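You operate a simulated robot arm through the tools that you are given. There is no shell and no other tool. Be economical: measure what you need, move in short steps, check, and stop when the job is done.

You are at the controls of a simulated robot arm. One attempt, no reset.

Task
Build up the valve in the jig with the black seat ring.
Fine: ring in the socket, ball on the ring, cover over them, then lock the yellow and red jig levers.
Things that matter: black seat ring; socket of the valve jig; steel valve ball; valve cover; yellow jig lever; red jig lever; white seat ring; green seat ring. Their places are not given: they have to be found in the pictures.

The check looks at the end state, three seconds after you hand in, the way a careful person would. Anything else that was tipped, shoved, dropped, spilled or broken makes it a failure. Lids that push on must go on centred and level and be pressed home; caps that screw on are set level and turned clockwise until they are tight.

Robot
A 6-joint arm with a two-finger parallel gripper, fixed in place. Base frame: the origin is at the foot of the arm, x ahead of it, y to its left, z up; the work surface is at about z = 78.4. Readings come in cm, rad, newtons and seconds.
With the tool pointing down near the work surface it reaches from about 24 to 64 cm from the base axis. Its first joint turns from -1.152 to 1.152 rad. Payload 2.7 kg.
The tool frame sits at the grasp point between the pads (the TCP): z along the fingers, y along the line on which they close. The tips reach 2.3 cm beyond it. Largest opening 9.4 cm; finger width 3.8, thickness 1; the body of the gripper, 5.4 by 9.6 cm, starts 3.9 cm behind the TCP.
Orientation is told as [roll, pitch, yaw] about the base's x, y, z axes, in that order, counted from this pose: with the fingers straight down and closing along the base's y, the tool's x points along the base's -x, its y along +y and its z along -z.

Tools
- The arm moves only by the tool move_arm. Its argument "increments" is a list of rows, each an object (a shift or turn left out is 0, a gripper value left out holds the last) with "delta_pos": the shift along the tool's x, y, z in cm, a list of three; "angular": the turn, a rotation vector about the tool's x, y, z in rad, a list of three. In form: [{"delta_pos": [dx, dy, dz], "angular": [ax, ay, az]}, ...]. A call has 1 to 10 rows; each row shifts and turns the commanded pose from where the row before left it, along the tool's axes as they then stand. "grip" is the finger opening in cm, from 0 to 9.4, set as the call begins (left out, the last holds). Rows are played at 5 a second. More than 5 cm and 0.15 rad between two rows, or a gripper value outside its range, and nothing of the call is played. A pose out of reach is approached as far as the arm can. The call stops where the force on the tool passes 40 N (or 10 N more than at its start, if that is more) or the arm is blocked; 0.2 s more then pass. Each finger travels about 4.5 cm/s and halts on what it meets, pressing with about 21 N; the grip force reading is that of the motor and also rises with nothing between the fingers. The clock runs only during rows and for 0.2 s after the last one: add rows that do not move to give the fingers time. The reply holds the time, the measured pose of the TCP, the force on the tool along the base axes, the opening and the grip force, in the units named above and with some noise.
- Cameras (640 x 400 px; columns grow to the right, rows downward): "scene" is fixed at [7.36, -43.97, 138.86]; the picture's right is [0.79, -0.61, 0.00], its down [-0.38, -0.50, -0.78] and it looks along [0.47, 0.62, -0.63] (base axes); focal length 338 px, centre (320, 200). "wrist" rides on the gripper at [-3.9, 0, -4.4] in the tool frame; the picture's right is [0.00, -1.00, 0.00], its down [0.97, 0.00, -0.24] and it looks along [0.24, 0.00, 0.97] (tool axes); focal length 218 px, centre (320, 200).
- get_image(camera): a new picture of that camera. No time passes.
- locate(camera, pixels): for up to 12 pixels [column, row] of the newest picture of that camera ("zoom" is the newest enlarged one), the place [x, y, z] in the base frame of the surface seen there, good to about 0.2 cm, but the place of the scene camera against the robot may be out by one fixed shift of up to 1.8 cm in any direction. No time passes.
- zoom(camera, box): a new picture of the part [left, top, right, bottom] of that camera's present view, enlarged. No time passes.
- job_done(): hands the job in; it is judged then, once.

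Go step by step. Measure first, check grasps and placings, and put right what went wrong. The budget is 80 turns and 54 pictures, counting those below and the enlarged ones. Unless the task says otherwise, let go and move clear before handing in, and close with one line.

The tools are called after "Call:" by a JSON object that holds its "op" and its "data". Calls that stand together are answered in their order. move_arm: Moves the arm, as the interface text tells. Its arguments: {"type":"object","properties":{"increments":{"type":"array","items":{"type":"object","properties":{"delta_pos":{"type":"array","items":{"type":"number"}},"angular":{"type":"array","items":{"type":"number"}}}}},"grip":{"type":"number"}},"required":["increments"]} The other tools are called the same way: get_image (camera) takes a picture; locate (camera, pixels) gives the place of the surface under pixels of a picture; zoom (camera, box) takes an enlarged picture of a part of a camera's view; job_done () hands the job in.

At the start:

```text
t: 0.0
tcp_pos: [40.32, -10.54, 112.72]
ee_rot: [0.001, -0.001, 0.0]
wrist_force: [0.4, -0.5, 0.6]
gripper_width: 9.39
gripper_force: 0.0
```

scene: 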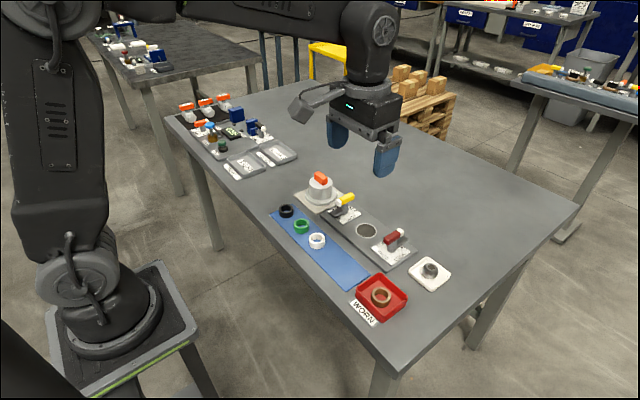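
wrist: 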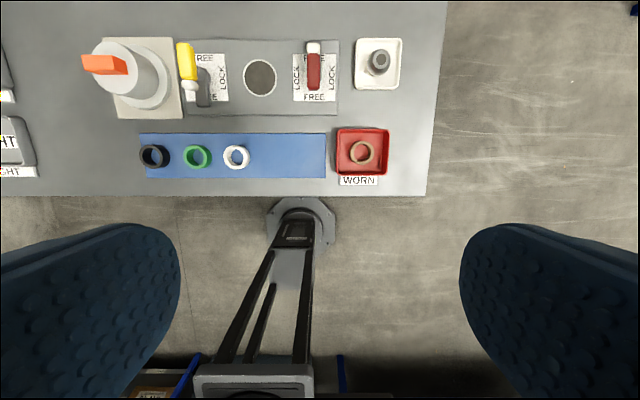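

The wrist view shows the black ring near (154,156), the socket near (260,78), the cover at (140,75), and the levers at (187,70) and (314,65). I'll enlarge those areas before measuring.

Call:
{"op": "zoom", "data": {"camera": "wrist", "box": [80, 20, 260, 190]}}

Call:
{"op": "zoom", "data": {"camera": "wrist", "box": [230, 20, 420, 190]}}

Call:
{"op": "zoom", "data": {"camera": "scene", "box": [260, 160, 460, 330]}}

Call:
{"op": "locate", "data": {"camera": "wrist", "pixels": [[154, 147], [154, 156], [145, 157], [163, 157], [260, 78], [244, 78], [276, 78], [379, 62], [105, 64], [187, 60], [314, 60], [220, 110]]}}

```text
2.35 times, centred on (170, 105) of wrist
```

zoom: 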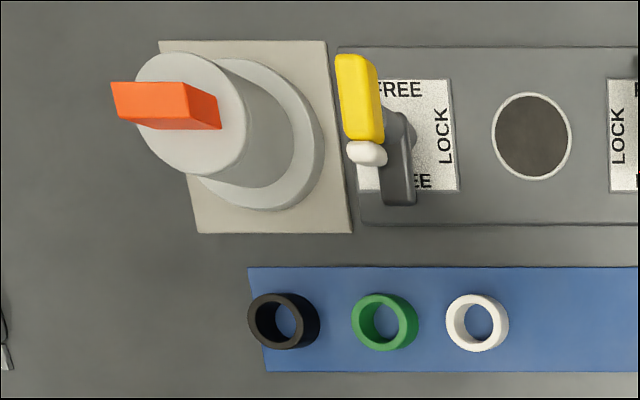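

```text
2.35 times, centred on (325, 105) of wrist
```

zoom: 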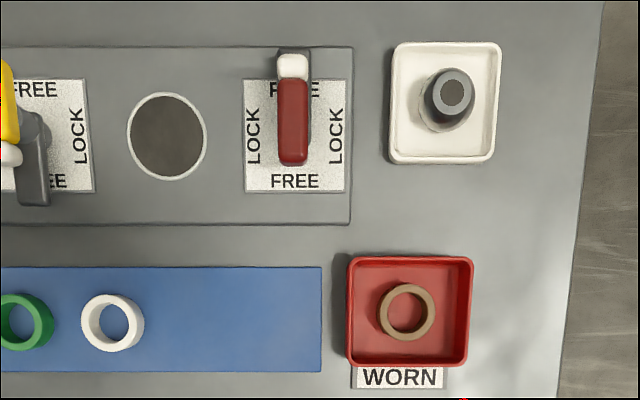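

```text
2.35 times, centred on (360, 245) of scene
```

zoom: 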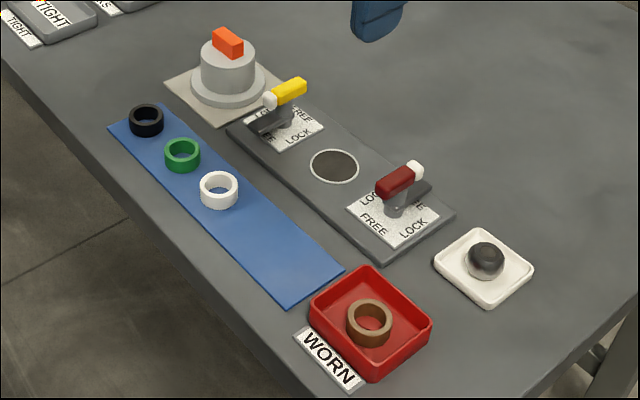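

```text
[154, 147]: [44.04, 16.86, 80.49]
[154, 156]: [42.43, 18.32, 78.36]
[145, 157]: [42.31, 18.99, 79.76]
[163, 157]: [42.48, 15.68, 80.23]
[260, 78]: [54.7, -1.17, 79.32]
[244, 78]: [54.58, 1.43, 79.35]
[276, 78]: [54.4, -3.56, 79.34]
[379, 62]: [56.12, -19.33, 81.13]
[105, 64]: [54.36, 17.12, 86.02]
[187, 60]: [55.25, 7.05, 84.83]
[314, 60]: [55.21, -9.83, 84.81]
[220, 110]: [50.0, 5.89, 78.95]
```

The rings sit near x 42.4 with the black one at y about 17.3. The socket is near (54.6, -1.1), and I need a closer look at the levers and socket, so I'm moving above the jig.

Call:
{"op": "move_arm", "data": {"increments": [{"delta_pos": [-1.9, 1.9, 2.5]}, {"delta_pos": [-1.9, 1.9, 2.5]}, {"delta_pos": [-1.9, 1.9, 2.5]}, {"delta_pos": [-1.9, 1.9, 2.5]}, {"delta_pos": [-1.9, 1.9, 2.5]}]}}

Call:
{"op": "get_image", "data": {"camera": "wrist"}}

Call:
{"op": "zoom", "data": {"camera": "wrist", "box": [190, 80, 450, 240]}}

```text
t: 1.2
tcp_pos: [49.93, -0.82, 100.23]
ee_rot: [-0.001, -0.001, 0.002]
wrist_force: [-0.9, -0.3, -0.5]
gripper_width: 9.4
gripper_force: 0.0
```

```text
48 pictures are left
```

wrist: 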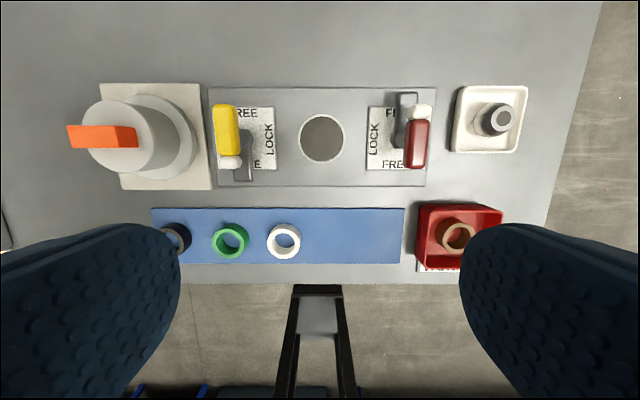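

```text
2.46 times, centred on (320, 160) of wrist
```

zoom: 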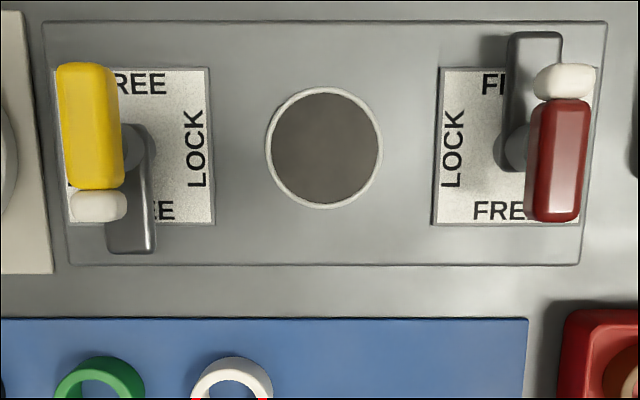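

The levers are horizontal bars on vertical posts, lying along FREE at the moment, so they should need a quarter turn to LOCK. I'm measuring the levers, socket, ball and cover from here.

Call:
{"op": "locate", "data": {"camera": "zoom", "pixels": [[90, 70], [90, 120], [90, 183], [98, 206], [132, 145], [130, 240], [325, 90], [325, 206], [268, 148], [382, 148], [325, 148], [150, 205]]}}

Call:
{"op": "locate", "data": {"camera": "zoom", "pixels": [[565, 82], [560, 105], [555, 160], [555, 215], [515, 150], [535, 40], [510, 100], [580, 160], [531, 160], [62, 120], [118, 120], [400, 100]]}}

Call:
{"op": "locate", "data": {"camera": "wrist", "pixels": [[72, 138], [134, 138], [100, 126], [100, 148], [120, 110], [120, 170], [185, 138], [197, 145], [497, 121], [484, 121], [513, 121], [470, 140]]}}

```text
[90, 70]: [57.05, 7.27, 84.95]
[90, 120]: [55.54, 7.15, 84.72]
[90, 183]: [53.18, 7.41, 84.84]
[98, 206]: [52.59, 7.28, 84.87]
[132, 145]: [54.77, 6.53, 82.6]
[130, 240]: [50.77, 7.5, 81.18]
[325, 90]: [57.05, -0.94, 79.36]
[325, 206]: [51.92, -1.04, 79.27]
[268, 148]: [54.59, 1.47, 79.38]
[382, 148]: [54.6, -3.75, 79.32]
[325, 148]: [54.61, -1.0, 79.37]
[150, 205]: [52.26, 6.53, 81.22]
```

```text
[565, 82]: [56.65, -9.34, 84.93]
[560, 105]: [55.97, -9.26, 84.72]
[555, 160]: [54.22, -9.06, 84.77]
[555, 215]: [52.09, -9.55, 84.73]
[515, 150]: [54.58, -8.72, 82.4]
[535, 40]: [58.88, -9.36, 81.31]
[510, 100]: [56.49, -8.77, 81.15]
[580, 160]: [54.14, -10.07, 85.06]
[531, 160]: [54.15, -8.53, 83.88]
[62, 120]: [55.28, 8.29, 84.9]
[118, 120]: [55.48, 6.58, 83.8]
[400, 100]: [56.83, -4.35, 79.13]
```

```text
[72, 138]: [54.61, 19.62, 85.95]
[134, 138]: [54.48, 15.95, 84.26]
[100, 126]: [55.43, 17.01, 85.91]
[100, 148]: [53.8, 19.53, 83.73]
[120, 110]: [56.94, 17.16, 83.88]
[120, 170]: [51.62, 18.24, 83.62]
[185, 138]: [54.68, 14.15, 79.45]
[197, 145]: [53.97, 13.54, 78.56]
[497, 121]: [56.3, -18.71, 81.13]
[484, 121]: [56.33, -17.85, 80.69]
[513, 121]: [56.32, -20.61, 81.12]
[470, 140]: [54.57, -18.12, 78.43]
```

Both clamp arms (z about 81) point along FREE, and each must turn counter-clockwise to reach over the socket side. First I'll go above the black ring.

Call:
{"op": "move_arm", "data": {"increments": [{"delta_pos": [1.48, 3.62, 2.04]}, {"delta_pos": [1.48, 3.62, 2.04]}, {"delta_pos": [1.48, 3.62, 2.04]}, {"delta_pos": [1.48, 3.62, 2.04]}, {"delta_pos": [1.48, 3.62, 2.04]}]}}

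Call:
{"op": "get_image", "data": {"camera": "wrist"}}

```text
t: 2.4
tcp_pos: [42.04, 17.18, 90.23]
ee_rot: [-0.002, -0.004, 0.0]
wrist_force: [-0.5, 0.1, 0.9]
gripper_width: 9.4
gripper_force: 0.0
```

```text
46 pictures are left
```

wrist: 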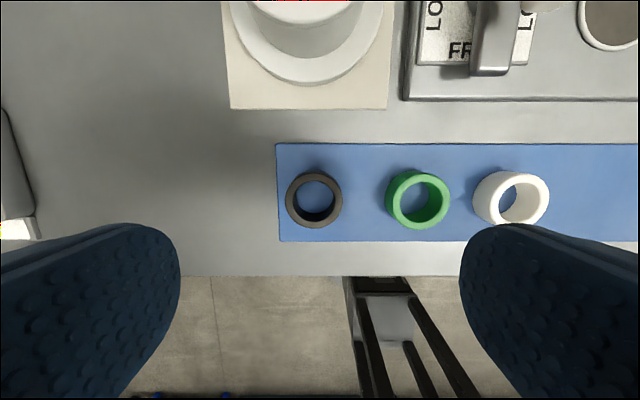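

Call:
{"op": "locate", "data": {"camera": "wrist", "pixels": [[288, 199], [338, 199], [313, 176], [313, 225], [313, 200], [393, 199], [446, 199], [313, 220], [605, 48], [300, 238], [300, 250]]}}

Call:
{"op": "zoom", "data": {"camera": "wrist", "box": [260, 150, 380, 240]}}

```text
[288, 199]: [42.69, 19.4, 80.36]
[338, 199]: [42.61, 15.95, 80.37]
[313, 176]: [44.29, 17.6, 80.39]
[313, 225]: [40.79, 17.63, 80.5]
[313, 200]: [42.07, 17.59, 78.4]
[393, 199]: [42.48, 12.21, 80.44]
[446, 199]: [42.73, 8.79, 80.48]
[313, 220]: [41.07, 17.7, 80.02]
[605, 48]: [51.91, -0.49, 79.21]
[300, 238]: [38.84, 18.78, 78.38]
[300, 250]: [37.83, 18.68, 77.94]
```

```text
4.44 times, centred on (320, 195) of wrist
```

zoom: 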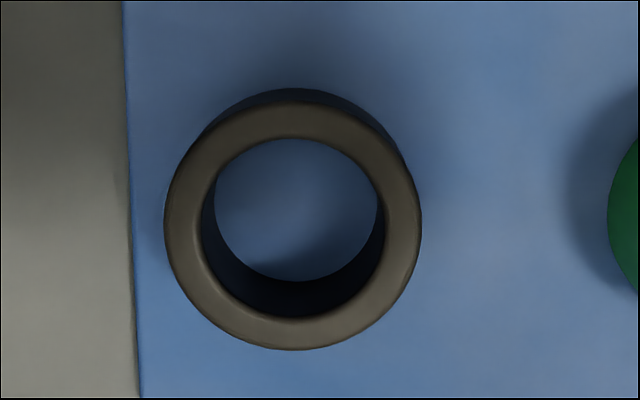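

The black ring is centred at about (42.6, 17.67), is about 3.8 wide, and its top is at 80.4. I'm narrowing the fingers and coming down above it.

Call:
{"op": "move_arm", "data": {"grip": 5.4, "increments": [{"delta_pos": [-0.3, 0.3, 2]}, {"delta_pos": [-0.2, 0.2, 2]}, {"delta_pos": [0, 0, 1.5]}, {"delta_pos": [0, 0, 0]}, {"delta_pos": [0, 0, 0]}]}}

Call:
{"op": "get_image", "data": {"camera": "wrist"}}

```text
t: 3.6
tcp_pos: [42.73, 17.46, 84.68]
ee_rot: [0.0, -0.001, 0.002]
wrist_force: [0.6, 0.2, -0.1]
gripper_width: 5.41
gripper_force: 0.1
```

```text
44 pictures are left
```

wrist: 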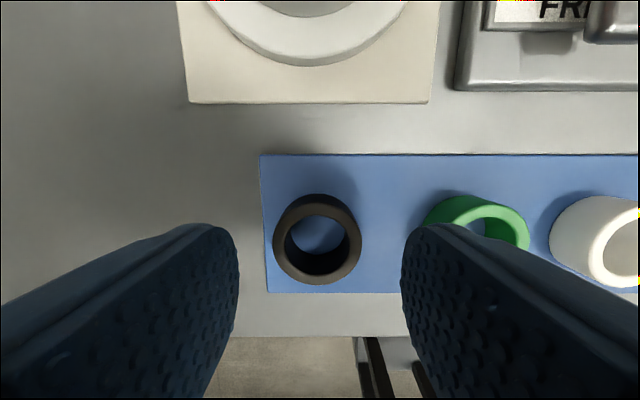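

The ring top is centred at about (317,241) between the fingers, which matches the aim. I'm lowering and closing.

Call:
{"op": "move_arm", "data": {"increments": [{"delta_pos": [0, 0.1, 1.2]}, {"delta_pos": [0, 0, 1.2]}, {"delta_pos": [0, 0, 1.1]}, {"delta_pos": [0, 0, 0]}]}}

Call:
{"op": "move_arm", "data": {"grip": 2.5, "increments": [{}, {}, {}, {}, {}]}}

```text
t: 4.6
tcp_pos: [42.84, 17.69, 81.17]
ee_rot: [-0.001, 0.0, -0.001]
wrist_force: [-0.3, -0.4, -0.1]
gripper_width: 5.38
gripper_force: 0.1
```

```text
t: 5.8
tcp_pos: [42.92, 17.58, 81.11]
ee_rot: [0.0, 0.001, 0.001]
wrist_force: [0.6, 0.8, -0.3]
gripper_width: 3.88
gripper_force: 20.7
```

The grip holds at 3.88 cm with about 21 N, so the ring is held. I'm lifting it and carrying it above the socket.

Call:
{"op": "move_arm", "data": {"increments": [{"delta_pos": [0, 0, -2]}, {"delta_pos": [0, 0, -4.5]}, {"delta_pos": [0, 0, -4.5]}, {"delta_pos": [-2.36, -3.72, 0]}, {"delta_pos": [-2.36, -3.72, 0]}, {"delta_pos": [-2.36, -3.72, 0]}, {"delta_pos": [-2.36, -3.72, 0]}, {"delta_pos": [-2.36, -3.72, 0]}, {}, {}]}}

Call:
{"op": "get_image", "data": {"camera": "wrist"}}

```text
t: 8.0
tcp_pos: [54.7, -0.91, 92.17]
ee_rot: [0.001, -0.001, 0.003]
wrist_force: [0.1, -0.3, -0.3]
gripper_width: 3.85
gripper_force: 20.9
```

```text
43 pictures are left
```

wrist: 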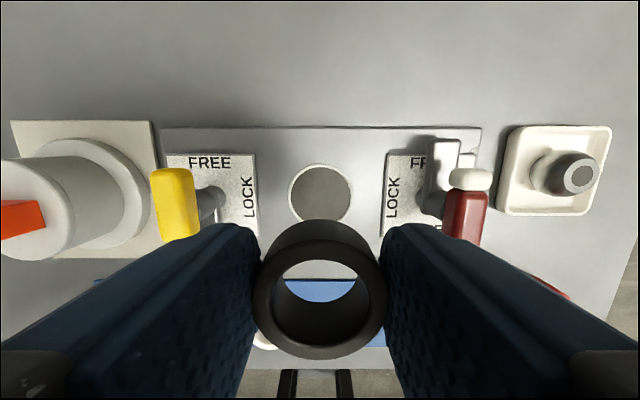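

The ring is held level. I'm measuring its offset from the tool and the socket centre in this same picture.

Call:
{"op": "locate", "data": {"camera": "wrist", "pixels": [[258, 300], [382, 300], [320, 256], [320, 353], [290, 194], [352, 194], [320, 165], [320, 218], [320, 194]]}}

Call:
{"op": "zoom", "data": {"camera": "wrist", "box": [260, 140, 380, 240]}}

```text
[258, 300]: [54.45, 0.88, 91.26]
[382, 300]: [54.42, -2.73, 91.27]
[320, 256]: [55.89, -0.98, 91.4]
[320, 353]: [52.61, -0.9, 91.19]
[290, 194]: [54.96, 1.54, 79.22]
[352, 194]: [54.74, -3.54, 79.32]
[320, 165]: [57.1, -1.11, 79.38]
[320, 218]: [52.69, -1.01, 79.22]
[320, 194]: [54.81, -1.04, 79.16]
```

```text
4.00 times, centred on (320, 190) of wrist
```

zoom: 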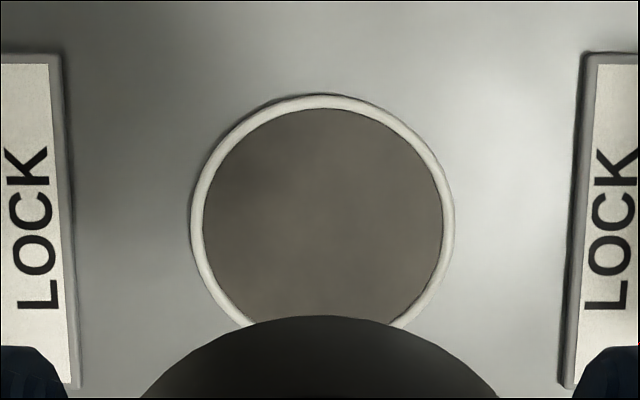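

The socket is a flat rimmed face at z about 79.3, centred near (54.55, -1.03). The ring sits about 0.27 short of the TCP in x, so I'll nudge +0.12 in x and -0.1 in y and lower it to just above the face.

Call:
{"op": "move_arm", "data": {"increments": [{"delta_pos": [-0.12, -0.1, 3]}, {"delta_pos": [0, 0, 3]}, {"delta_pos": [0, 0, 2.5]}, {"delta_pos": [0, 0, 0.8]}, {}, {}]}}

Call:
{"op": "get_image", "data": {"camera": "wrist"}}

Call:
{"op": "zoom", "data": {"camera": "scene", "box": [300, 170, 440, 290]}}

```text
t: 9.4
tcp_pos: [54.81, -0.99, 82.74]
ee_rot: [-0.001, -0.001, 0.001]
wrist_force: [0.5, 0.3, -0.6]
gripper_width: 3.86
gripper_force: 21.2
```

```text
41 pictures are left
```

wrist: 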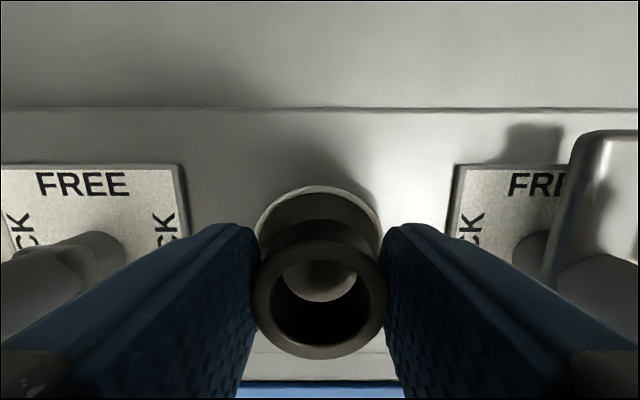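

```text
3.33 times, centred on (370, 230) of scene
```

zoom: 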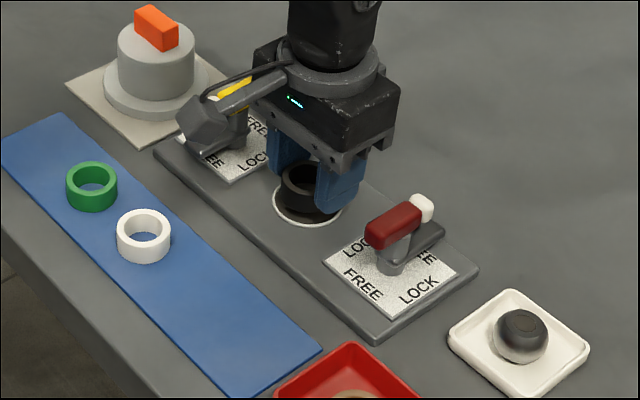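

The ring hangs just above the socket face. The gripper has a side appendage showing at zoom (205,135), and I need to know where it is before going lower.

Call:
{"op": "locate", "data": {"camera": "zoom", "pixels": [[205, 150], [185, 120], [240, 100], [235, 150], [300, 80], [300, 160], [340, 140], [320, 225], [420, 205], [385, 235]]}}

```text
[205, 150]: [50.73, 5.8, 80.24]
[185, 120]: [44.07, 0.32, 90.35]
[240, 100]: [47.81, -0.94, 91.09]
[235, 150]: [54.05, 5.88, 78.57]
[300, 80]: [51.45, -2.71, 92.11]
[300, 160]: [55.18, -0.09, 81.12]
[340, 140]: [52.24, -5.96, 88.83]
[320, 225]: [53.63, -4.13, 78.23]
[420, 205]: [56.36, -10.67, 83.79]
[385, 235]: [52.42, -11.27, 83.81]
```

The appendage rides about 8 cm above the TCP, so it's clear. I'm lowering the last bit until contact.

Call:
{"op": "move_arm", "data": {"increments": [{"delta_pos": [0, 0, 0.35]}, {"delta_pos": [0, 0, 0.2]}, {"delta_pos": [0, 0, 0.1]}, {}]}}

```text
t: 10.4
tcp_pos: [54.78, -1.04, 82.19]
ee_rot: [-0.001, -0.001, 0.002]
wrist_force: [0.4, -0.1, -0.1]
gripper_width: 3.86
gripper_force: 20.6
```

Call:
{"op": "move_arm", "data": {"increments": [{"delta_pos": [0, 0, 0.1]}, {"delta_pos": [0, 0, 0.1]}, {"delta_pos": [0, 0, 0.1]}, {}]}}

```text
t: 11.4
tcp_pos: [54.74, -1.01, 81.92]
ee_rot: [0.001, -0.001, 0.001]
wrist_force: [-0.2, 0.9, 0.4]
gripper_width: 3.89
gripper_force: 20.7
```

There's no contact force yet at 81.9, so I'm continuing down in small steps.

Call:
{"op": "move_arm", "data": {"increments": [{"delta_pos": [0, 0, 0.1]}, {"delta_pos": [0, 0, 0.1]}, {"delta_pos": [0, 0, 0.1]}, {}]}}

Call:
{"op": "get_image", "data": {"camera": "wrist"}}

```text
t: 12.4
tcp_pos: [54.77, -1.08, 81.71]
ee_rot: [0.001, -0.004, 0.002]
wrist_force: [-3.9, 1.8, 13.9]
gripper_width: 3.86
gripper_force: 21.2
```

```text
39 pictures are left
```

wrist: 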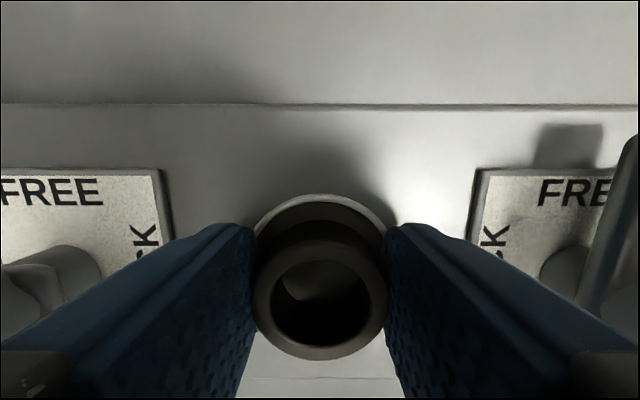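

Contact came at 81.7 with 14 N, so the ring is on the socket floor. I'm easing off slightly, opening and rising.

Call:
{"op": "move_arm", "data": {"increments": [{"delta_pos": [0, 0, -0.1]}, {}]}}

Call:
{"op": "move_arm", "data": {"grip": 5.4, "increments": [{}, {}, {"delta_pos": [0, 0, -1]}, {"delta_pos": [0, 0, -3]}, {"delta_pos": [0, 0, -5]}, {}, {}]}}

Call:
{"op": "get_image", "data": {"camera": "wrist"}}

```text
t: 13.0
tcp_pos: [54.78, -0.92, 81.85]
ee_rot: [0.0, -0.002, 0.002]
wrist_force: [2.0, -0.4, 6.7]
gripper_width: 3.85
gripper_force: 21.0
```

```text
t: 14.6
tcp_pos: [54.77, -0.88, 90.65]
ee_rot: [0.0, 0.0, 0.003]
wrist_force: [0.0, 0.4, -0.7]
gripper_width: 5.41
gripper_force: 0.1
```

```text
38 pictures are left
```

wrist: 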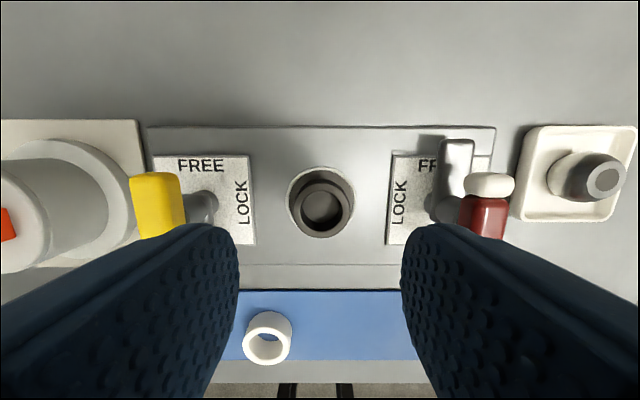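

Call:
{"op": "zoom", "data": {"camera": "wrist", "box": [270, 150, 370, 250]}}

Call:
{"op": "locate", "data": {"camera": "wrist", "pixels": [[291, 206], [351, 206], [321, 181], [321, 234], [322, 186], [322, 232], [588, 178], [623, 178], [605, 162], [605, 196], [548, 180]]}}

```text
4.00 times, centred on (320, 200) of wrist
```

zoom: 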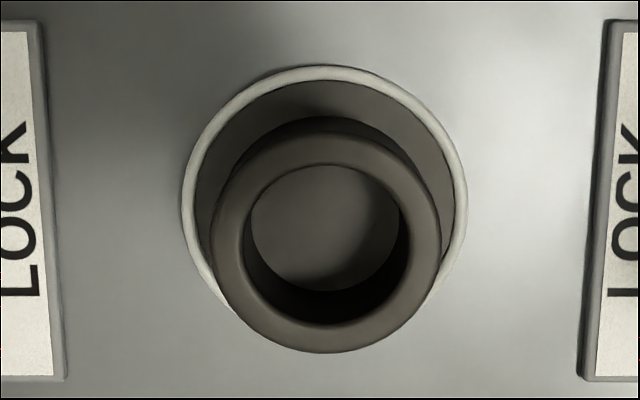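

```text
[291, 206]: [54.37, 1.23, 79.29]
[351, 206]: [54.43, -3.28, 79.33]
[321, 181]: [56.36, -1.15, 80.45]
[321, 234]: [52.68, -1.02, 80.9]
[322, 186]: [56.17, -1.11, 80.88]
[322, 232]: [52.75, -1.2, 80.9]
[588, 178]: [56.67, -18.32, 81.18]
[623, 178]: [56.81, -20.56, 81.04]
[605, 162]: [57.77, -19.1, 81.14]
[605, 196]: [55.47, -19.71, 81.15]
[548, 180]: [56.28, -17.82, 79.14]
```

The ring top is level, centred at about (54.4, -1.0), and inside the socket rim. Next I'll move above the ball in the white tray.

Call:
{"op": "move_arm", "data": {"increments": [{"delta_pos": [-0.45, -4.6, 0]}, {"delta_pos": [-0.45, -4.6, 0]}, {"delta_pos": [-0.45, -4.6, 0]}, {"delta_pos": [-0.45, -4.6, 0]}, {}, {}]}}

Call:
{"op": "get_image", "data": {"camera": "wrist"}}

Call:
{"op": "zoom", "data": {"camera": "scene", "box": [380, 230, 480, 300]}}

```text
t: 16.0
tcp_pos: [56.32, -19.34, 90.63]
ee_rot: [0.001, 0.0, 0.003]
wrist_force: [-0.5, 0.4, -0.3]
gripper_width: 5.4
gripper_force: 0.0
```

```text
36 pictures are left
```

wrist: 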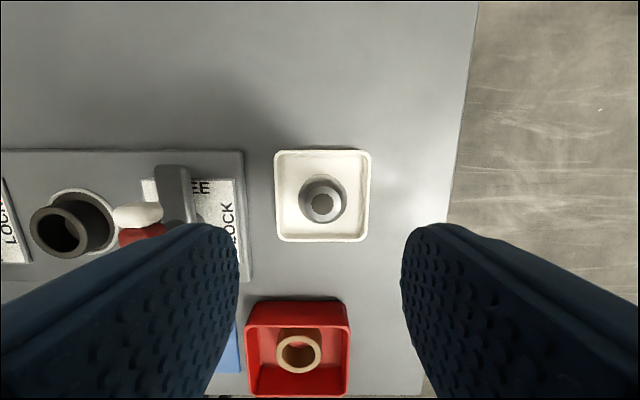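

```text
5.71 times, centred on (430, 265) of scene
```

zoom: 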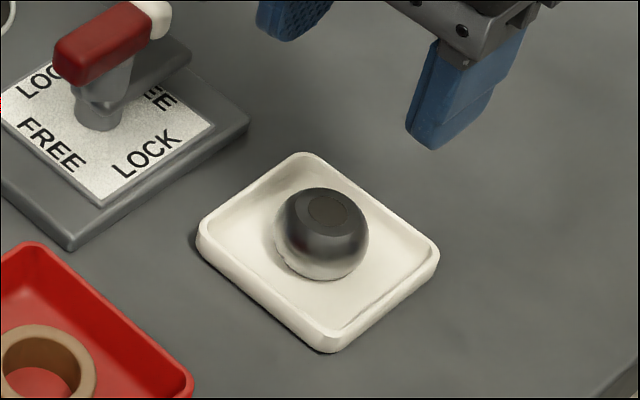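

Call:
{"op": "zoom", "data": {"camera": "wrist", "box": [260, 145, 390, 250]}}

Call:
{"op": "locate", "data": {"camera": "wrist", "pixels": [[279, 200], [366, 200], [322, 153], [322, 240], [290, 215], [301, 200], [346, 200], [323, 220], [323, 176], [323, 205], [335, 205], [310, 205]]}}

```text
3.81 times, centred on (325, 198) of wrist
```

zoom: 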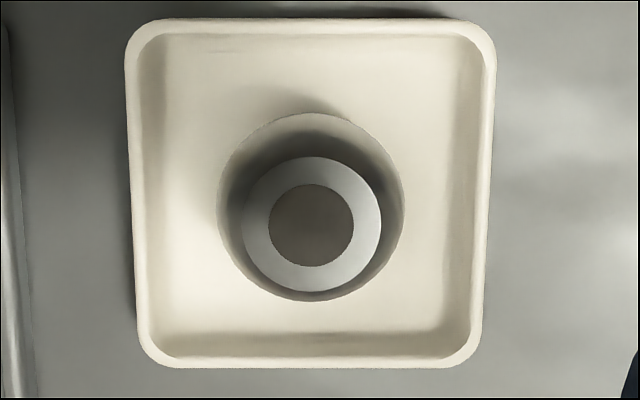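

```text
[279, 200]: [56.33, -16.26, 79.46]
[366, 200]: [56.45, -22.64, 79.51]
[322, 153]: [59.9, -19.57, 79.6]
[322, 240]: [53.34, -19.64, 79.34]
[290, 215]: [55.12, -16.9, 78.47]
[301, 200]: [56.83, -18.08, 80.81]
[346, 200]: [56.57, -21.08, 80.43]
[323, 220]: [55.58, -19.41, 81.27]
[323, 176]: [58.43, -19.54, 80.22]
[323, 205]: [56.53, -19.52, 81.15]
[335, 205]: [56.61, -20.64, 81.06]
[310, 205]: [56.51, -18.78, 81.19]
```

The ball is about 3.46 wide with its equator at z about 79.8, centred near (56.5, -19.5). The tray rim is at z 79.5, so the tips will go only to rim level. I'm setting a 4.2 opening and coming down partway.

Call:
{"op": "move_arm", "data": {"grip": 4.3, "increments": [{"delta_pos": [-0.2, -0.18, 2.5]}, {"delta_pos": [0, 0, 2.5]}, {"delta_pos": [0, 0, 1]}, {}, {}]}}

Call:
{"op": "get_image", "data": {"camera": "wrist"}}

```text
t: 17.2
tcp_pos: [56.69, -19.49, 84.65]
ee_rot: [-0.001, 0.002, 0.001]
wrist_force: [0.3, 0.4, -0.2]
gripper_width: 4.31
gripper_force: 0.1
```

```text
33 pictures are left
```

wrist: 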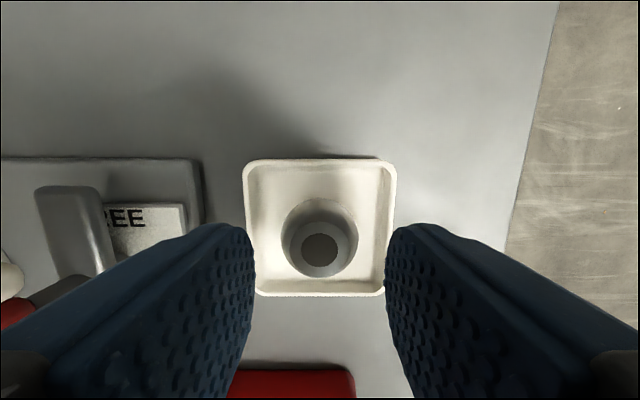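

The ball is centred at (319,249), directly under the TCP. I'm lowering to rim level and closing.

Call:
{"op": "move_arm", "data": {"increments": [{"delta_pos": [0, 0, 1]}, {"delta_pos": [0, 0, 1]}, {"delta_pos": [0, 0, 0.7]}, {"delta_pos": [0, 0, 0.2]}, {}]}}

Call:
{"op": "move_arm", "data": {"grip": 2.5, "increments": [{}, {}, {}, {}]}}

Call:
{"op": "get_image", "data": {"camera": "wrist"}}

```text
t: 18.4
tcp_pos: [56.73, -19.36, 81.81]
ee_rot: [0.0, 0.0, 0.001]
wrist_force: [0.3, 0.1, 0.8]
gripper_width: 4.29
gripper_force: 0.1
```

```text
t: 19.4
tcp_pos: [56.64, -19.5, 81.83]
ee_rot: [0.001, 0.0, 0.002]
wrist_force: [0.2, -0.3, 0.0]
gripper_width: 3.47
gripper_force: 21.5
```

```text
32 pictures are left
```

wrist: 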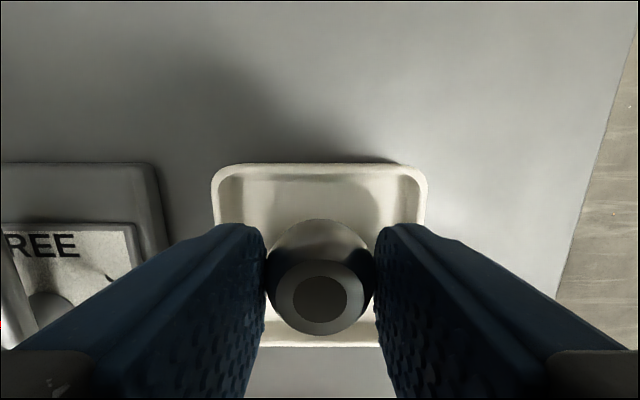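

The grip closed at 3.47, the ball's full diameter. I'm lifting gently and checking the hold.

Call:
{"op": "move_arm", "data": {"increments": [{"delta_pos": [0, 0, -0.5]}, {"delta_pos": [0, 0, -1]}, {"delta_pos": [0, 0, -2]}, {"delta_pos": [0, 0, -4]}, {"delta_pos": [0, 0, -2]}, {}]}}

Call:
{"op": "get_image", "data": {"camera": "wrist"}}

```text
t: 20.8
tcp_pos: [56.85, -19.47, 91.22]
ee_rot: [-0.001, 0.001, 0.001]
wrist_force: [-0.6, 0.0, -1.0]
gripper_width: 3.46
gripper_force: 21.0
```

```text
31 pictures are left
```

wrist: 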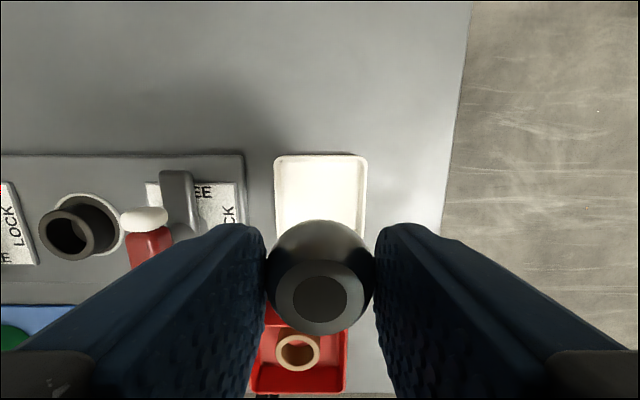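

The ball is held level and centred, and the tray stayed put. I'm carrying it above the ring at (54.4, -1.0).

Call:
{"op": "move_arm", "data": {"increments": [{"delta_pos": [0.57, 4.62, 0]}, {"delta_pos": [0.57, 4.62, 0]}, {"delta_pos": [0.57, 4.62, 0]}, {"delta_pos": [0.57, 4.62, 0]}, {}, {}]}}

Call:
{"op": "get_image", "data": {"camera": "wrist"}}

```text
t: 22.2
tcp_pos: [54.29, -1.03, 91.21]
ee_rot: [0.001, 0.0, -0.001]
wrist_force: [-1.1, 0.3, -0.9]
gripper_width: 3.45
gripper_force: 21.4
```

```text
30 pictures are left
```

wrist: 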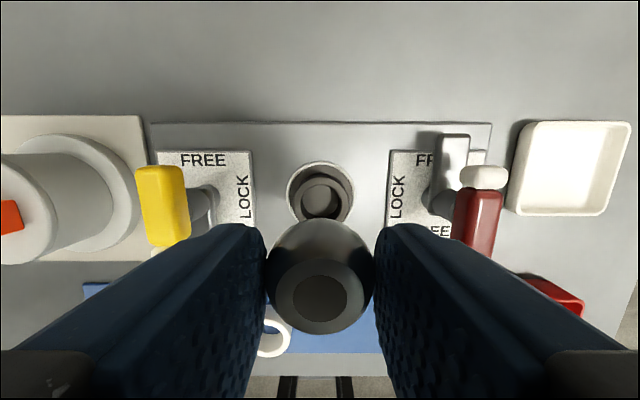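

I'm measuring the ring centre from this view to align the ball.

Call:
{"op": "zoom", "data": {"camera": "wrist", "box": [270, 145, 370, 225]}}

Call:
{"op": "locate", "data": {"camera": "wrist", "pixels": [[296, 198], [346, 198], [321, 174], [321, 215], [270, 285], [370, 285], [319, 298]]}}

```text
5.00 times, centred on (320, 185) of wrist
```

zoom: 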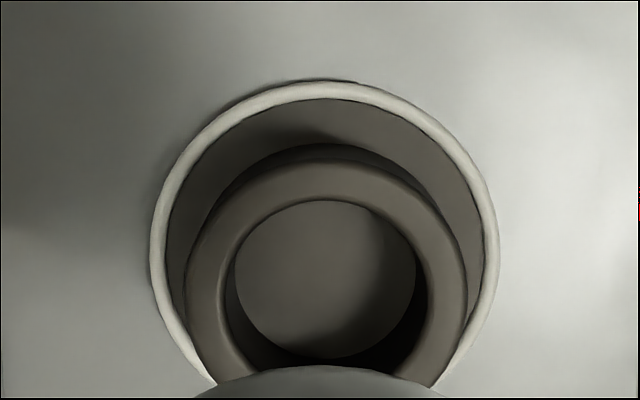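

```text
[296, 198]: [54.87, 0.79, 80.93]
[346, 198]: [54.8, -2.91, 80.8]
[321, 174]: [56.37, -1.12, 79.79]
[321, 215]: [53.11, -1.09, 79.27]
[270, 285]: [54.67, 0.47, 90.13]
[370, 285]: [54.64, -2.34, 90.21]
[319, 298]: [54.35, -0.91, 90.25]
```

The ring centre is about 0.1 off in y (col 321.4 against 319.5) and aligned in x. I'm correcting and lowering to just above seating height (TCP about 84.15).

Call:
{"op": "move_arm", "data": {"increments": [{"delta_pos": [0, -0.1, 3]}, {"delta_pos": [0, 0, 2.5]}, {"delta_pos": [0, 0, 0.8]}, {"delta_pos": [0, 0, 0.2]}, {"delta_pos": [0, 0, 0.1]}, {"delta_pos": [0, 0, 0.1]}, {"delta_pos": [0, 0, 0.1]}, {"delta_pos": [0, 0, 0.1]}, {}]}}

```text
t: 24.2
tcp_pos: [54.54, -1.11, 84.5]
ee_rot: [0.001, 0.0, 0.001]
wrist_force: [0.4, 0.2, -0.3]
gripper_width: 3.48
gripper_force: 21.4
```

Call:
{"op": "move_arm", "data": {"increments": [{"delta_pos": [0, 0, 0.1]}, {"delta_pos": [0, 0, 0.1]}, {"delta_pos": [0, 0, 0.1]}, {"delta_pos": [0, 0, 0.1]}, {}]}}

Call:
{"op": "get_image", "data": {"camera": "wrist"}}

```text
t: 25.4
tcp_pos: [54.46, -1.12, 83.97]
ee_rot: [0.0, -0.001, 0.001]
wrist_force: [0.2, 0.2, -0.8]
gripper_width: 3.43
gripper_force: 20.7
```

```text
28 pictures are left
```

wrist: 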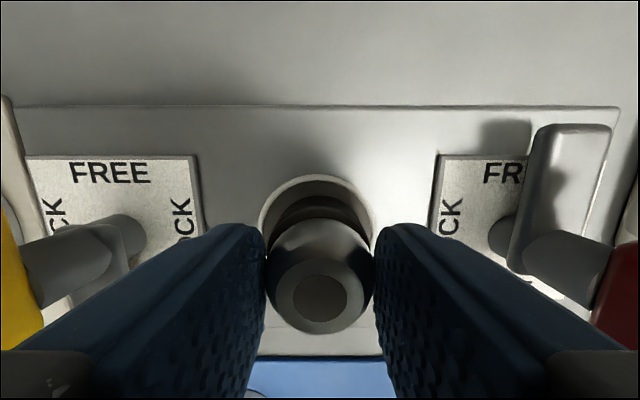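

Call:
{"op": "move_arm", "data": {"increments": [{"delta_pos": [0, 0, 0.1]}, {"delta_pos": [0, 0, 0.1]}, {}]}}

```text
t: 26.2
tcp_pos: [54.45, -1.15, 83.87]
ee_rot: [-0.001, -0.001, 0.001]
wrist_force: [-1.4, 1.2, 6.3]
gripper_width: 3.47
gripper_force: 20.8
```

It makes light contact, 6 N, at 83.87. I'm opening slowly and rising.

Call:
{"op": "move_arm", "data": {"grip": 4.6, "increments": [{}, {}, {}, {"delta_pos": [0, 0, -0.7]}, {"delta_pos": [0, 0, -2.5]}, {"delta_pos": [0, 0, -4]}, {}, {}]}}

Call:
{"op": "get_image", "data": {"camera": "wrist"}}

Call:
{"op": "zoom", "data": {"camera": "scene", "box": [310, 180, 430, 275]}}

```text
t: 28.0
tcp_pos: [54.21, -1.26, 91.0]
ee_rot: [0.0, 0.0, 0.001]
wrist_force: [0.6, -0.1, -0.4]
gripper_width: 4.57
gripper_force: 0.0
```

```text
27 pictures are left
```

wrist: 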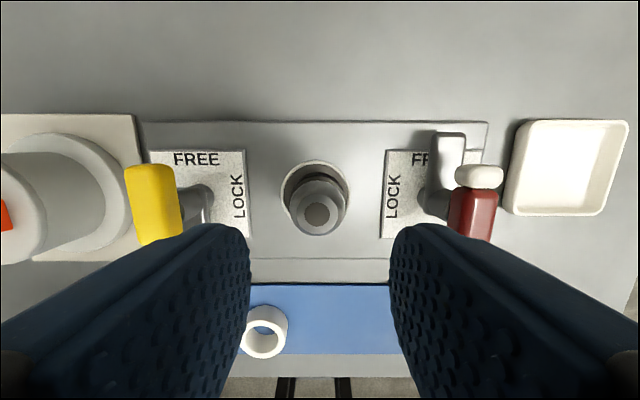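

```text
4.21 times, centred on (370, 228) of scene
```

zoom: 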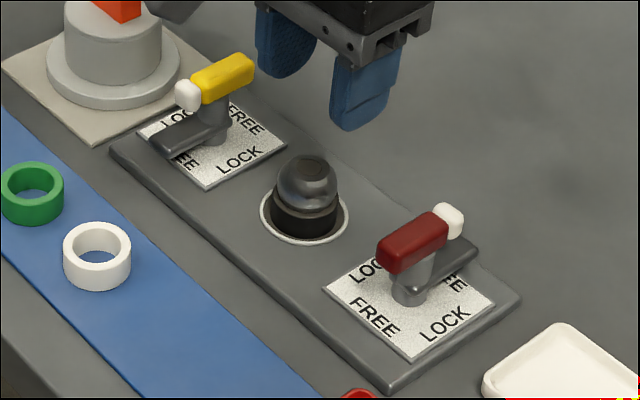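

The ball sits level on the ring. I'm moving above the cover to measure its orange knob, opening wider.

Call:
{"op": "move_arm", "data": {"grip": 6, "increments": [{"delta_pos": [0, 0, -5]}, {"delta_pos": [0, 4.6, 0]}, {"delta_pos": [0, 4.6, 0]}, {"delta_pos": [0, 4.6, 0]}, {"delta_pos": [0, 4.6, 0]}, {}, {}]}}

Call:
{"op": "get_image", "data": {"camera": "wrist"}}

Call:
{"op": "zoom", "data": {"camera": "wrist", "box": [240, 130, 400, 260]}}

```text
t: 29.6
tcp_pos: [54.55, 17.15, 96.07]
ee_rot: [0.001, 0.001, 0.0]
wrist_force: [-0.7, 0.6, 0.3]
gripper_width: 6.01
gripper_force: 0.1
```

```text
25 pictures are left
```

wrist: 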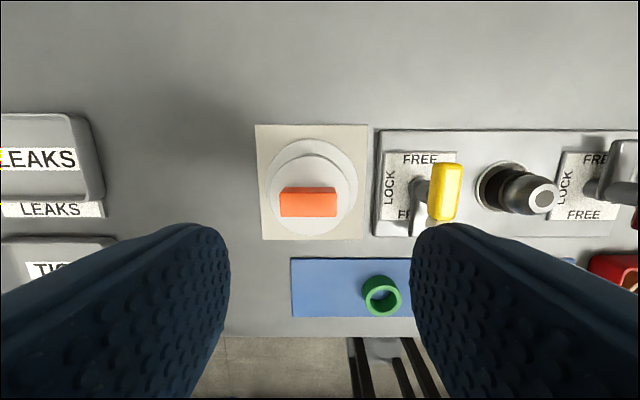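

```text
3.08 times, centred on (320, 195) of wrist
```

zoom: 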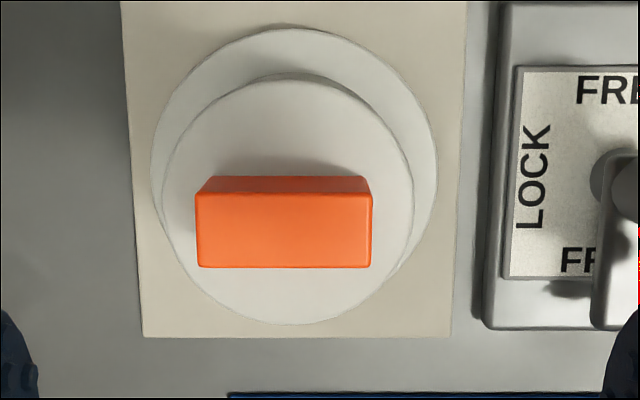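

Call:
{"op": "locate", "data": {"camera": "zoom", "pixels": [[200, 235], [368, 235], [284, 197], [284, 264], [284, 235], [284, 84], [284, 318], [165, 200], [411, 200], [155, 170], [434, 170], [284, 185]]}}

Call:
{"op": "locate", "data": {"camera": "wrist", "pixels": [[543, 195], [530, 195], [556, 195], [543, 184], [543, 206], [478, 187], [500, 162]]}}

```text
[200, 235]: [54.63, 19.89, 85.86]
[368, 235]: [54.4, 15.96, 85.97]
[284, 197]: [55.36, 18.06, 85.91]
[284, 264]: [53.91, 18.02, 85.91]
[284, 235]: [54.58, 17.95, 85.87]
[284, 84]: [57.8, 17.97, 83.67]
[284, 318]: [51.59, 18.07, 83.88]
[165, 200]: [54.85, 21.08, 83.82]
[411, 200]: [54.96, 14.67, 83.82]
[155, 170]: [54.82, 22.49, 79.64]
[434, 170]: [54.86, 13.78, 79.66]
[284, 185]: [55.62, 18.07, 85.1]
```

```text
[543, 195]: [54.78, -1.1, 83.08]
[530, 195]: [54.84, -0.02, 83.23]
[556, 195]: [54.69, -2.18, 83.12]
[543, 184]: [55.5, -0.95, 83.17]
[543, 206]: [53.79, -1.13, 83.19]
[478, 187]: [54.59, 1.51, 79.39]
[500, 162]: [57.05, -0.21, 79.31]
```

The knob is 4 x 1.6 cm, centred at (54.63, 17.95), top at 85.9, and the lid top is at 83.85. I'll grip it along its length in y, with the tips just above the lid.

Call:
{"op": "move_arm", "data": {"grip": 5.6, "increments": [{"delta_pos": [-0.1, 0.8, 2.5]}, {"delta_pos": [0, 0, 2.5]}, {"delta_pos": [0, 0, 2]}, {}, {}]}}

Call:
{"op": "get_image", "data": {"camera": "wrist"}}

```text
t: 30.8
tcp_pos: [54.61, 18.13, 89.11]
ee_rot: [0.0, 0.001, 0.001]
wrist_force: [-0.2, 0.2, 0.0]
gripper_width: 5.59
gripper_force: 0.1
```

```text
23 pictures are left
```

wrist: 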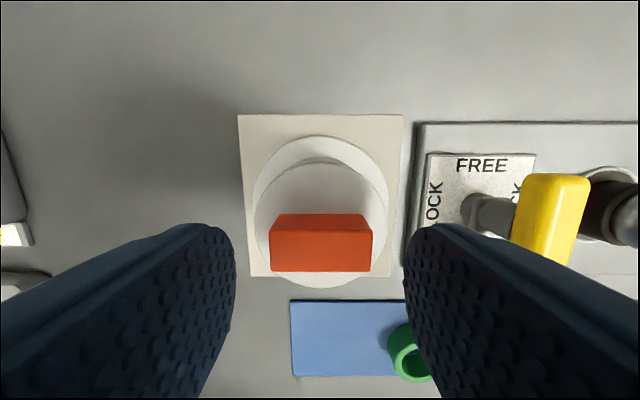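

The knob is centred at (321,251), in line with the TCP. I'm lowering 2.7 cm and gripping.

Call:
{"op": "move_arm", "data": {"increments": [{"delta_pos": [0, 0, 1.2]}, {"delta_pos": [0, 0, 1.0]}, {"delta_pos": [0, 0, 0.5]}, {}]}}

Call:
{"op": "move_arm", "data": {"grip": 3, "increments": [{}, {}, {}, {}]}}

Call:
{"op": "move_arm", "data": {"increments": [{"delta_pos": [0, 0, -0.5]}, {"delta_pos": [0, 0, -1.5]}, {"delta_pos": [0, 0, -4]}, {"delta_pos": [0, 0, -3]}, {}, {}]}}

Call:
{"op": "get_image", "data": {"camera": "wrist"}}

```text
t: 31.8
tcp_pos: [54.47, 18.01, 86.33]
ee_rot: [-0.001, 0.0, 0.001]
wrist_force: [-0.3, 0.5, 0.0]
gripper_width: 5.6
gripper_force: 0.2
```

```text
t: 32.8
tcp_pos: [54.45, 18.08, 86.46]
ee_rot: [-0.001, 0.0, 0.0]
wrist_force: [-0.1, -0.5, 0.7]
gripper_width: 3.97
gripper_force: 21.6
```

```text
t: 34.2
tcp_pos: [54.52, 18.0, 95.43]
ee_rot: [0.0, 0.0, 0.0]
wrist_force: [-0.6, 0.2, -0.8]
gripper_width: 3.96
gripper_force: 20.8
```

```text
22 pictures are left
```

wrist: 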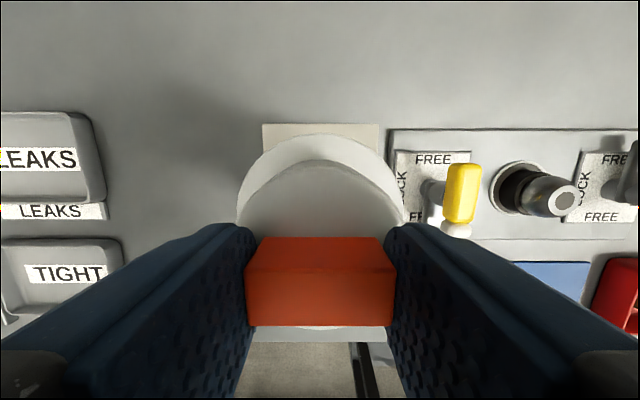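

The cover is held at 3.96 and is level. I'm measuring its axis relative to the tool before carrying it.

Call:
{"op": "locate", "data": {"camera": "wrist", "pixels": [[320, 270], [320, 322], [320, 162], [320, 137], [241, 205], [403, 205], [320, 238], [563, 200], [563, 190], [563, 211], [552, 201], [574, 201]]}}

```text
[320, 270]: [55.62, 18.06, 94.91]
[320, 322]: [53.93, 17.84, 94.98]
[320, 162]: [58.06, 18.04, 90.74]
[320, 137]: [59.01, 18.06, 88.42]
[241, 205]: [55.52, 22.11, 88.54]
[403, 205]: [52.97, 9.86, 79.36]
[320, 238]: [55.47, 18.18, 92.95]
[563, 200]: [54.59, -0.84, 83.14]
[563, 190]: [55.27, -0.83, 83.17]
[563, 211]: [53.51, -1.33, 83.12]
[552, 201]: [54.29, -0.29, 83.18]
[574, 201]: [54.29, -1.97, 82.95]
```

The cover axis is about 0.17 ahead of the TCP in x, and the ring and ball are at about (54.48, -1.06). I'm carrying the cover over at this height, which clears the yellow lever by more than 2 cm.

Call:
{"op": "move_arm", "data": {"increments": [{"delta_pos": [0.05, -3.81, 0]}, {"delta_pos": [0.05, -3.81, 0]}, {"delta_pos": [0.04, -3.81, 0]}, {"delta_pos": [0.04, -3.81, 0]}, {"delta_pos": [0.03, -3.81, 0]}, {}, {}, {}]}}

Call:
{"op": "get_image", "data": {"camera": "wrist"}}

Call:
{"op": "zoom", "data": {"camera": "scene", "box": [310, 160, 430, 260]}}

```text
t: 36.0
tcp_pos: [54.4, -0.84, 95.34]
ee_rot: [0.0, 0.0, 0.002]
wrist_force: [-0.3, -0.2, -1.0]
gripper_width: 3.98
gripper_force: 20.5
```

```text
21 pictures are left
```

wrist: 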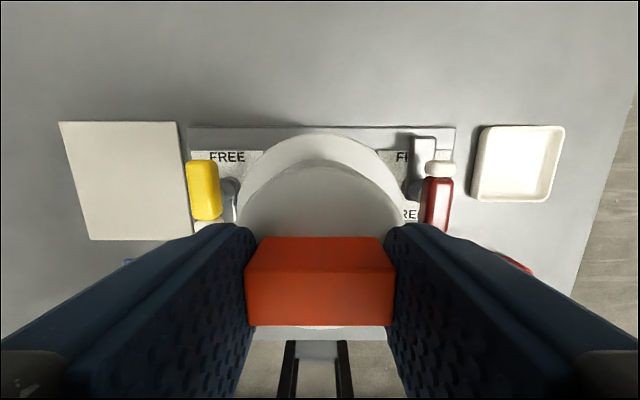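

```text
4.00 times, centred on (370, 210) of scene
```

zoom: 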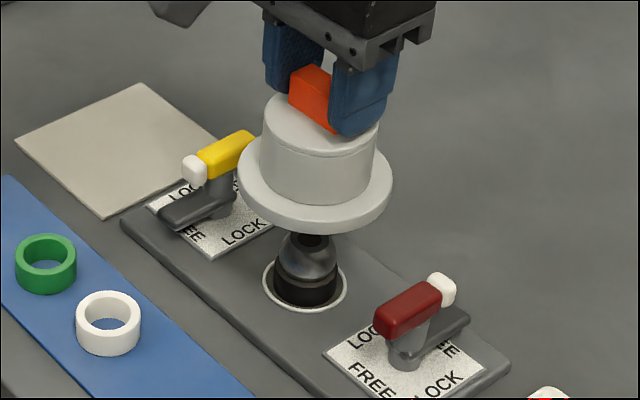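

I'm checking the cover's actual position above the jig with locate.

Call:
{"op": "locate", "data": {"camera": "wrist", "pixels": [[252, 300], [388, 300], [320, 272], [320, 322], [320, 162], [320, 137], [203, 190], [438, 200], [245, 190], [398, 190]]}}

Call:
{"op": "zoom", "data": {"camera": "wrist", "box": [220, 110, 420, 235]}}

```text
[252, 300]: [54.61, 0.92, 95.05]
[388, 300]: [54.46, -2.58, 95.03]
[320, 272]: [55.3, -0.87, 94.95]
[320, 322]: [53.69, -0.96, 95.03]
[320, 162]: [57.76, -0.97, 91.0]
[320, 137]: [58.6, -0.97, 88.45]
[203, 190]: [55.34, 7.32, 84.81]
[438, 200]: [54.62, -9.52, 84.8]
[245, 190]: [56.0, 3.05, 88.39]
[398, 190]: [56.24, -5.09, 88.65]
```

```text
3.20 times, centred on (320, 172) of wrist
```

zoom: 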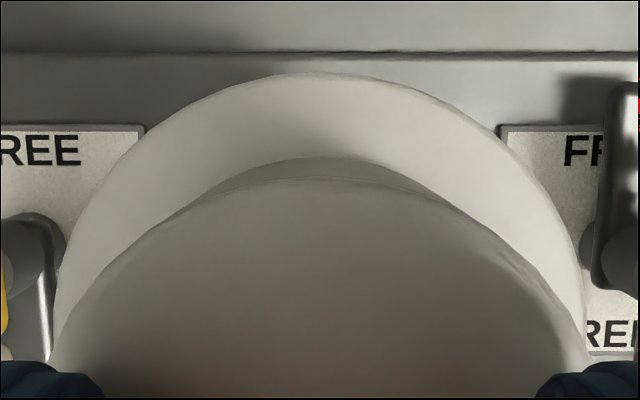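

The cover axis is at about (54.45, -0.94), so I'm shifting -0.1 in y and lowering to just above the expected seating (TCP about 87.2).

Call:
{"op": "move_arm", "data": {"increments": [{"delta_pos": [-0.03, -0.1, 2]}, {"delta_pos": [0, 0, 2]}, {"delta_pos": [0, 0, 1.5]}, {"delta_pos": [0, 0, 1]}, {"delta_pos": [0, 0, 0.5]}, {"delta_pos": [0, 0, 0.3]}, {}, {}]}}

Call:
{"op": "zoom", "data": {"camera": "scene", "box": [310, 160, 430, 260]}}

```text
t: 37.8
tcp_pos: [54.26, -1.13, 87.93]
ee_rot: [-0.002, -0.002, 0.001]
wrist_force: [0.4, 0.4, -1.3]
gripper_width: 3.96
gripper_force: 20.8
```

```text
4.00 times, centred on (370, 210) of scene
```

zoom: 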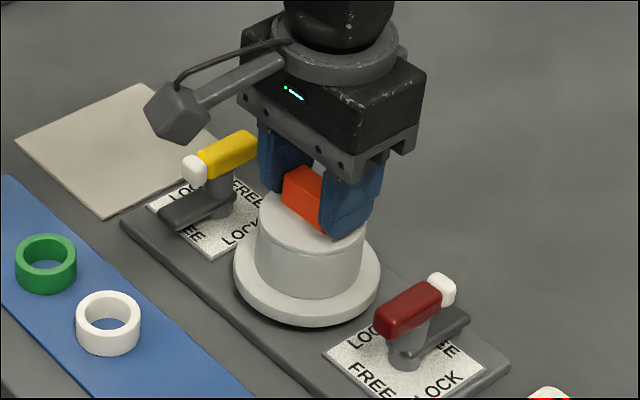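

Free so far. I'm lowering in 0.1 steps until it seats.

Call:
{"op": "move_arm", "data": {"increments": [{"delta_pos": [0, 0, 0.15]}, {"delta_pos": [0, 0, 0.15]}, {"delta_pos": [0, 0, 0.1]}, {"delta_pos": [0, 0, 0.1]}, {"delta_pos": [0, 0, 0.1]}, {}]}}

```text
t: 39.2
tcp_pos: [54.35, -1.1, 87.31]
ee_rot: [0.0, 0.001, 0.002]
wrist_force: [0.3, -0.3, -1.3]
gripper_width: 3.98
gripper_force: 20.9
```

Call:
{"op": "move_arm", "data": {"increments": [{"delta_pos": [0, 0, 0.1]}, {"delta_pos": [0, 0, 0.1]}, {"delta_pos": [0, 0, 0.1]}, {}]}}

```text
t: 40.2
tcp_pos: [54.28, -1.17, 87.05]
ee_rot: [0.001, 0.001, 0.002]
wrist_force: [-0.1, -0.5, -1.7]
gripper_width: 3.95
gripper_force: 20.3
```

Call:
{"op": "move_arm", "data": {"increments": [{"delta_pos": [0, 0, 0.1]}, {"delta_pos": [0, 0, 0.1]}, {"delta_pos": [0, 0, 0.1]}, {}]}}

```text
t: 41.2
tcp_pos: [54.52, -1.18, 86.92]
ee_rot: [-0.001, -0.003, 0.002]
wrist_force: [-5.2, 1.0, 17.5]
gripper_width: 3.99
gripper_force: 21.0
```

It is seated: 17 N at 86.92, so the flange is on the plate. I'm pressing slightly more to confirm it's home, then easing off.

Call:
{"op": "move_arm", "data": {"increments": [{"delta_pos": [0, 0, 0.1]}, {}]}}

Call:
{"op": "move_arm", "data": {"increments": [{"delta_pos": [0, 0, -0.2]}, {}]}}

Call:
{"op": "zoom", "data": {"camera": "scene", "box": [310, 160, 430, 260]}}

```text
t: 41.8
tcp_pos: [54.47, -1.11, 86.81]
ee_rot: [-0.001, -0.003, 0.0]
wrist_force: [1.0, -0.3, 18.8]
gripper_width: 3.97
gripper_force: 21.4
```

```text
t: 42.4
tcp_pos: [54.37, -0.96, 86.75]
ee_rot: [-0.001, 0.002, 0.0]
wrist_force: [2.3, -1.1, 5.6]
gripper_width: 3.97
gripper_force: 21.6
```

```text
4.00 times, centred on (370, 210) of scene
```

zoom: 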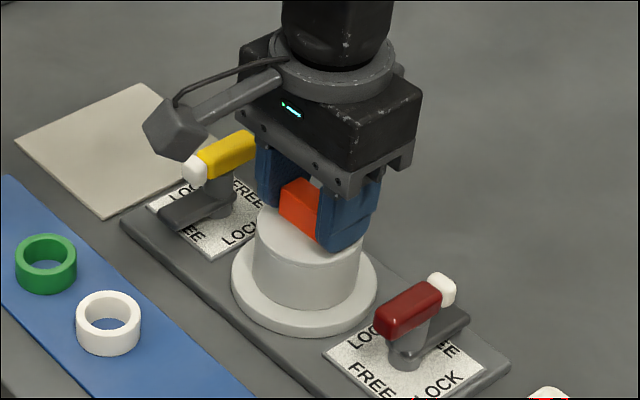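

The cover looks level on the plate. I'm releasing it, rising and measuring.

Call:
{"op": "move_arm", "data": {"grip": 5.6, "increments": [{}, {}, {}, {"delta_pos": [0, 0, -1.5]}, {"delta_pos": [0, 0, -4]}, {"delta_pos": [0, 0, -3.5]}, {}, {}]}}

Call:
{"op": "get_image", "data": {"camera": "wrist"}}

```text
t: 44.2
tcp_pos: [54.3, -1.03, 95.99]
ee_rot: [0.001, 0.0, 0.001]
wrist_force: [-0.7, 0.0, 0.2]
gripper_width: 5.62
gripper_force: 0.1
```

```text
16 pictures are left
```

wrist: 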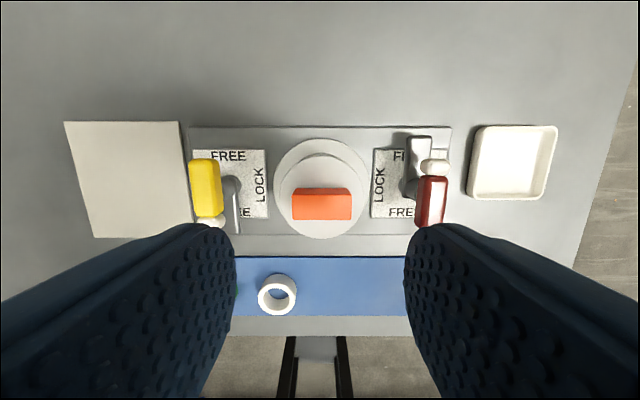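

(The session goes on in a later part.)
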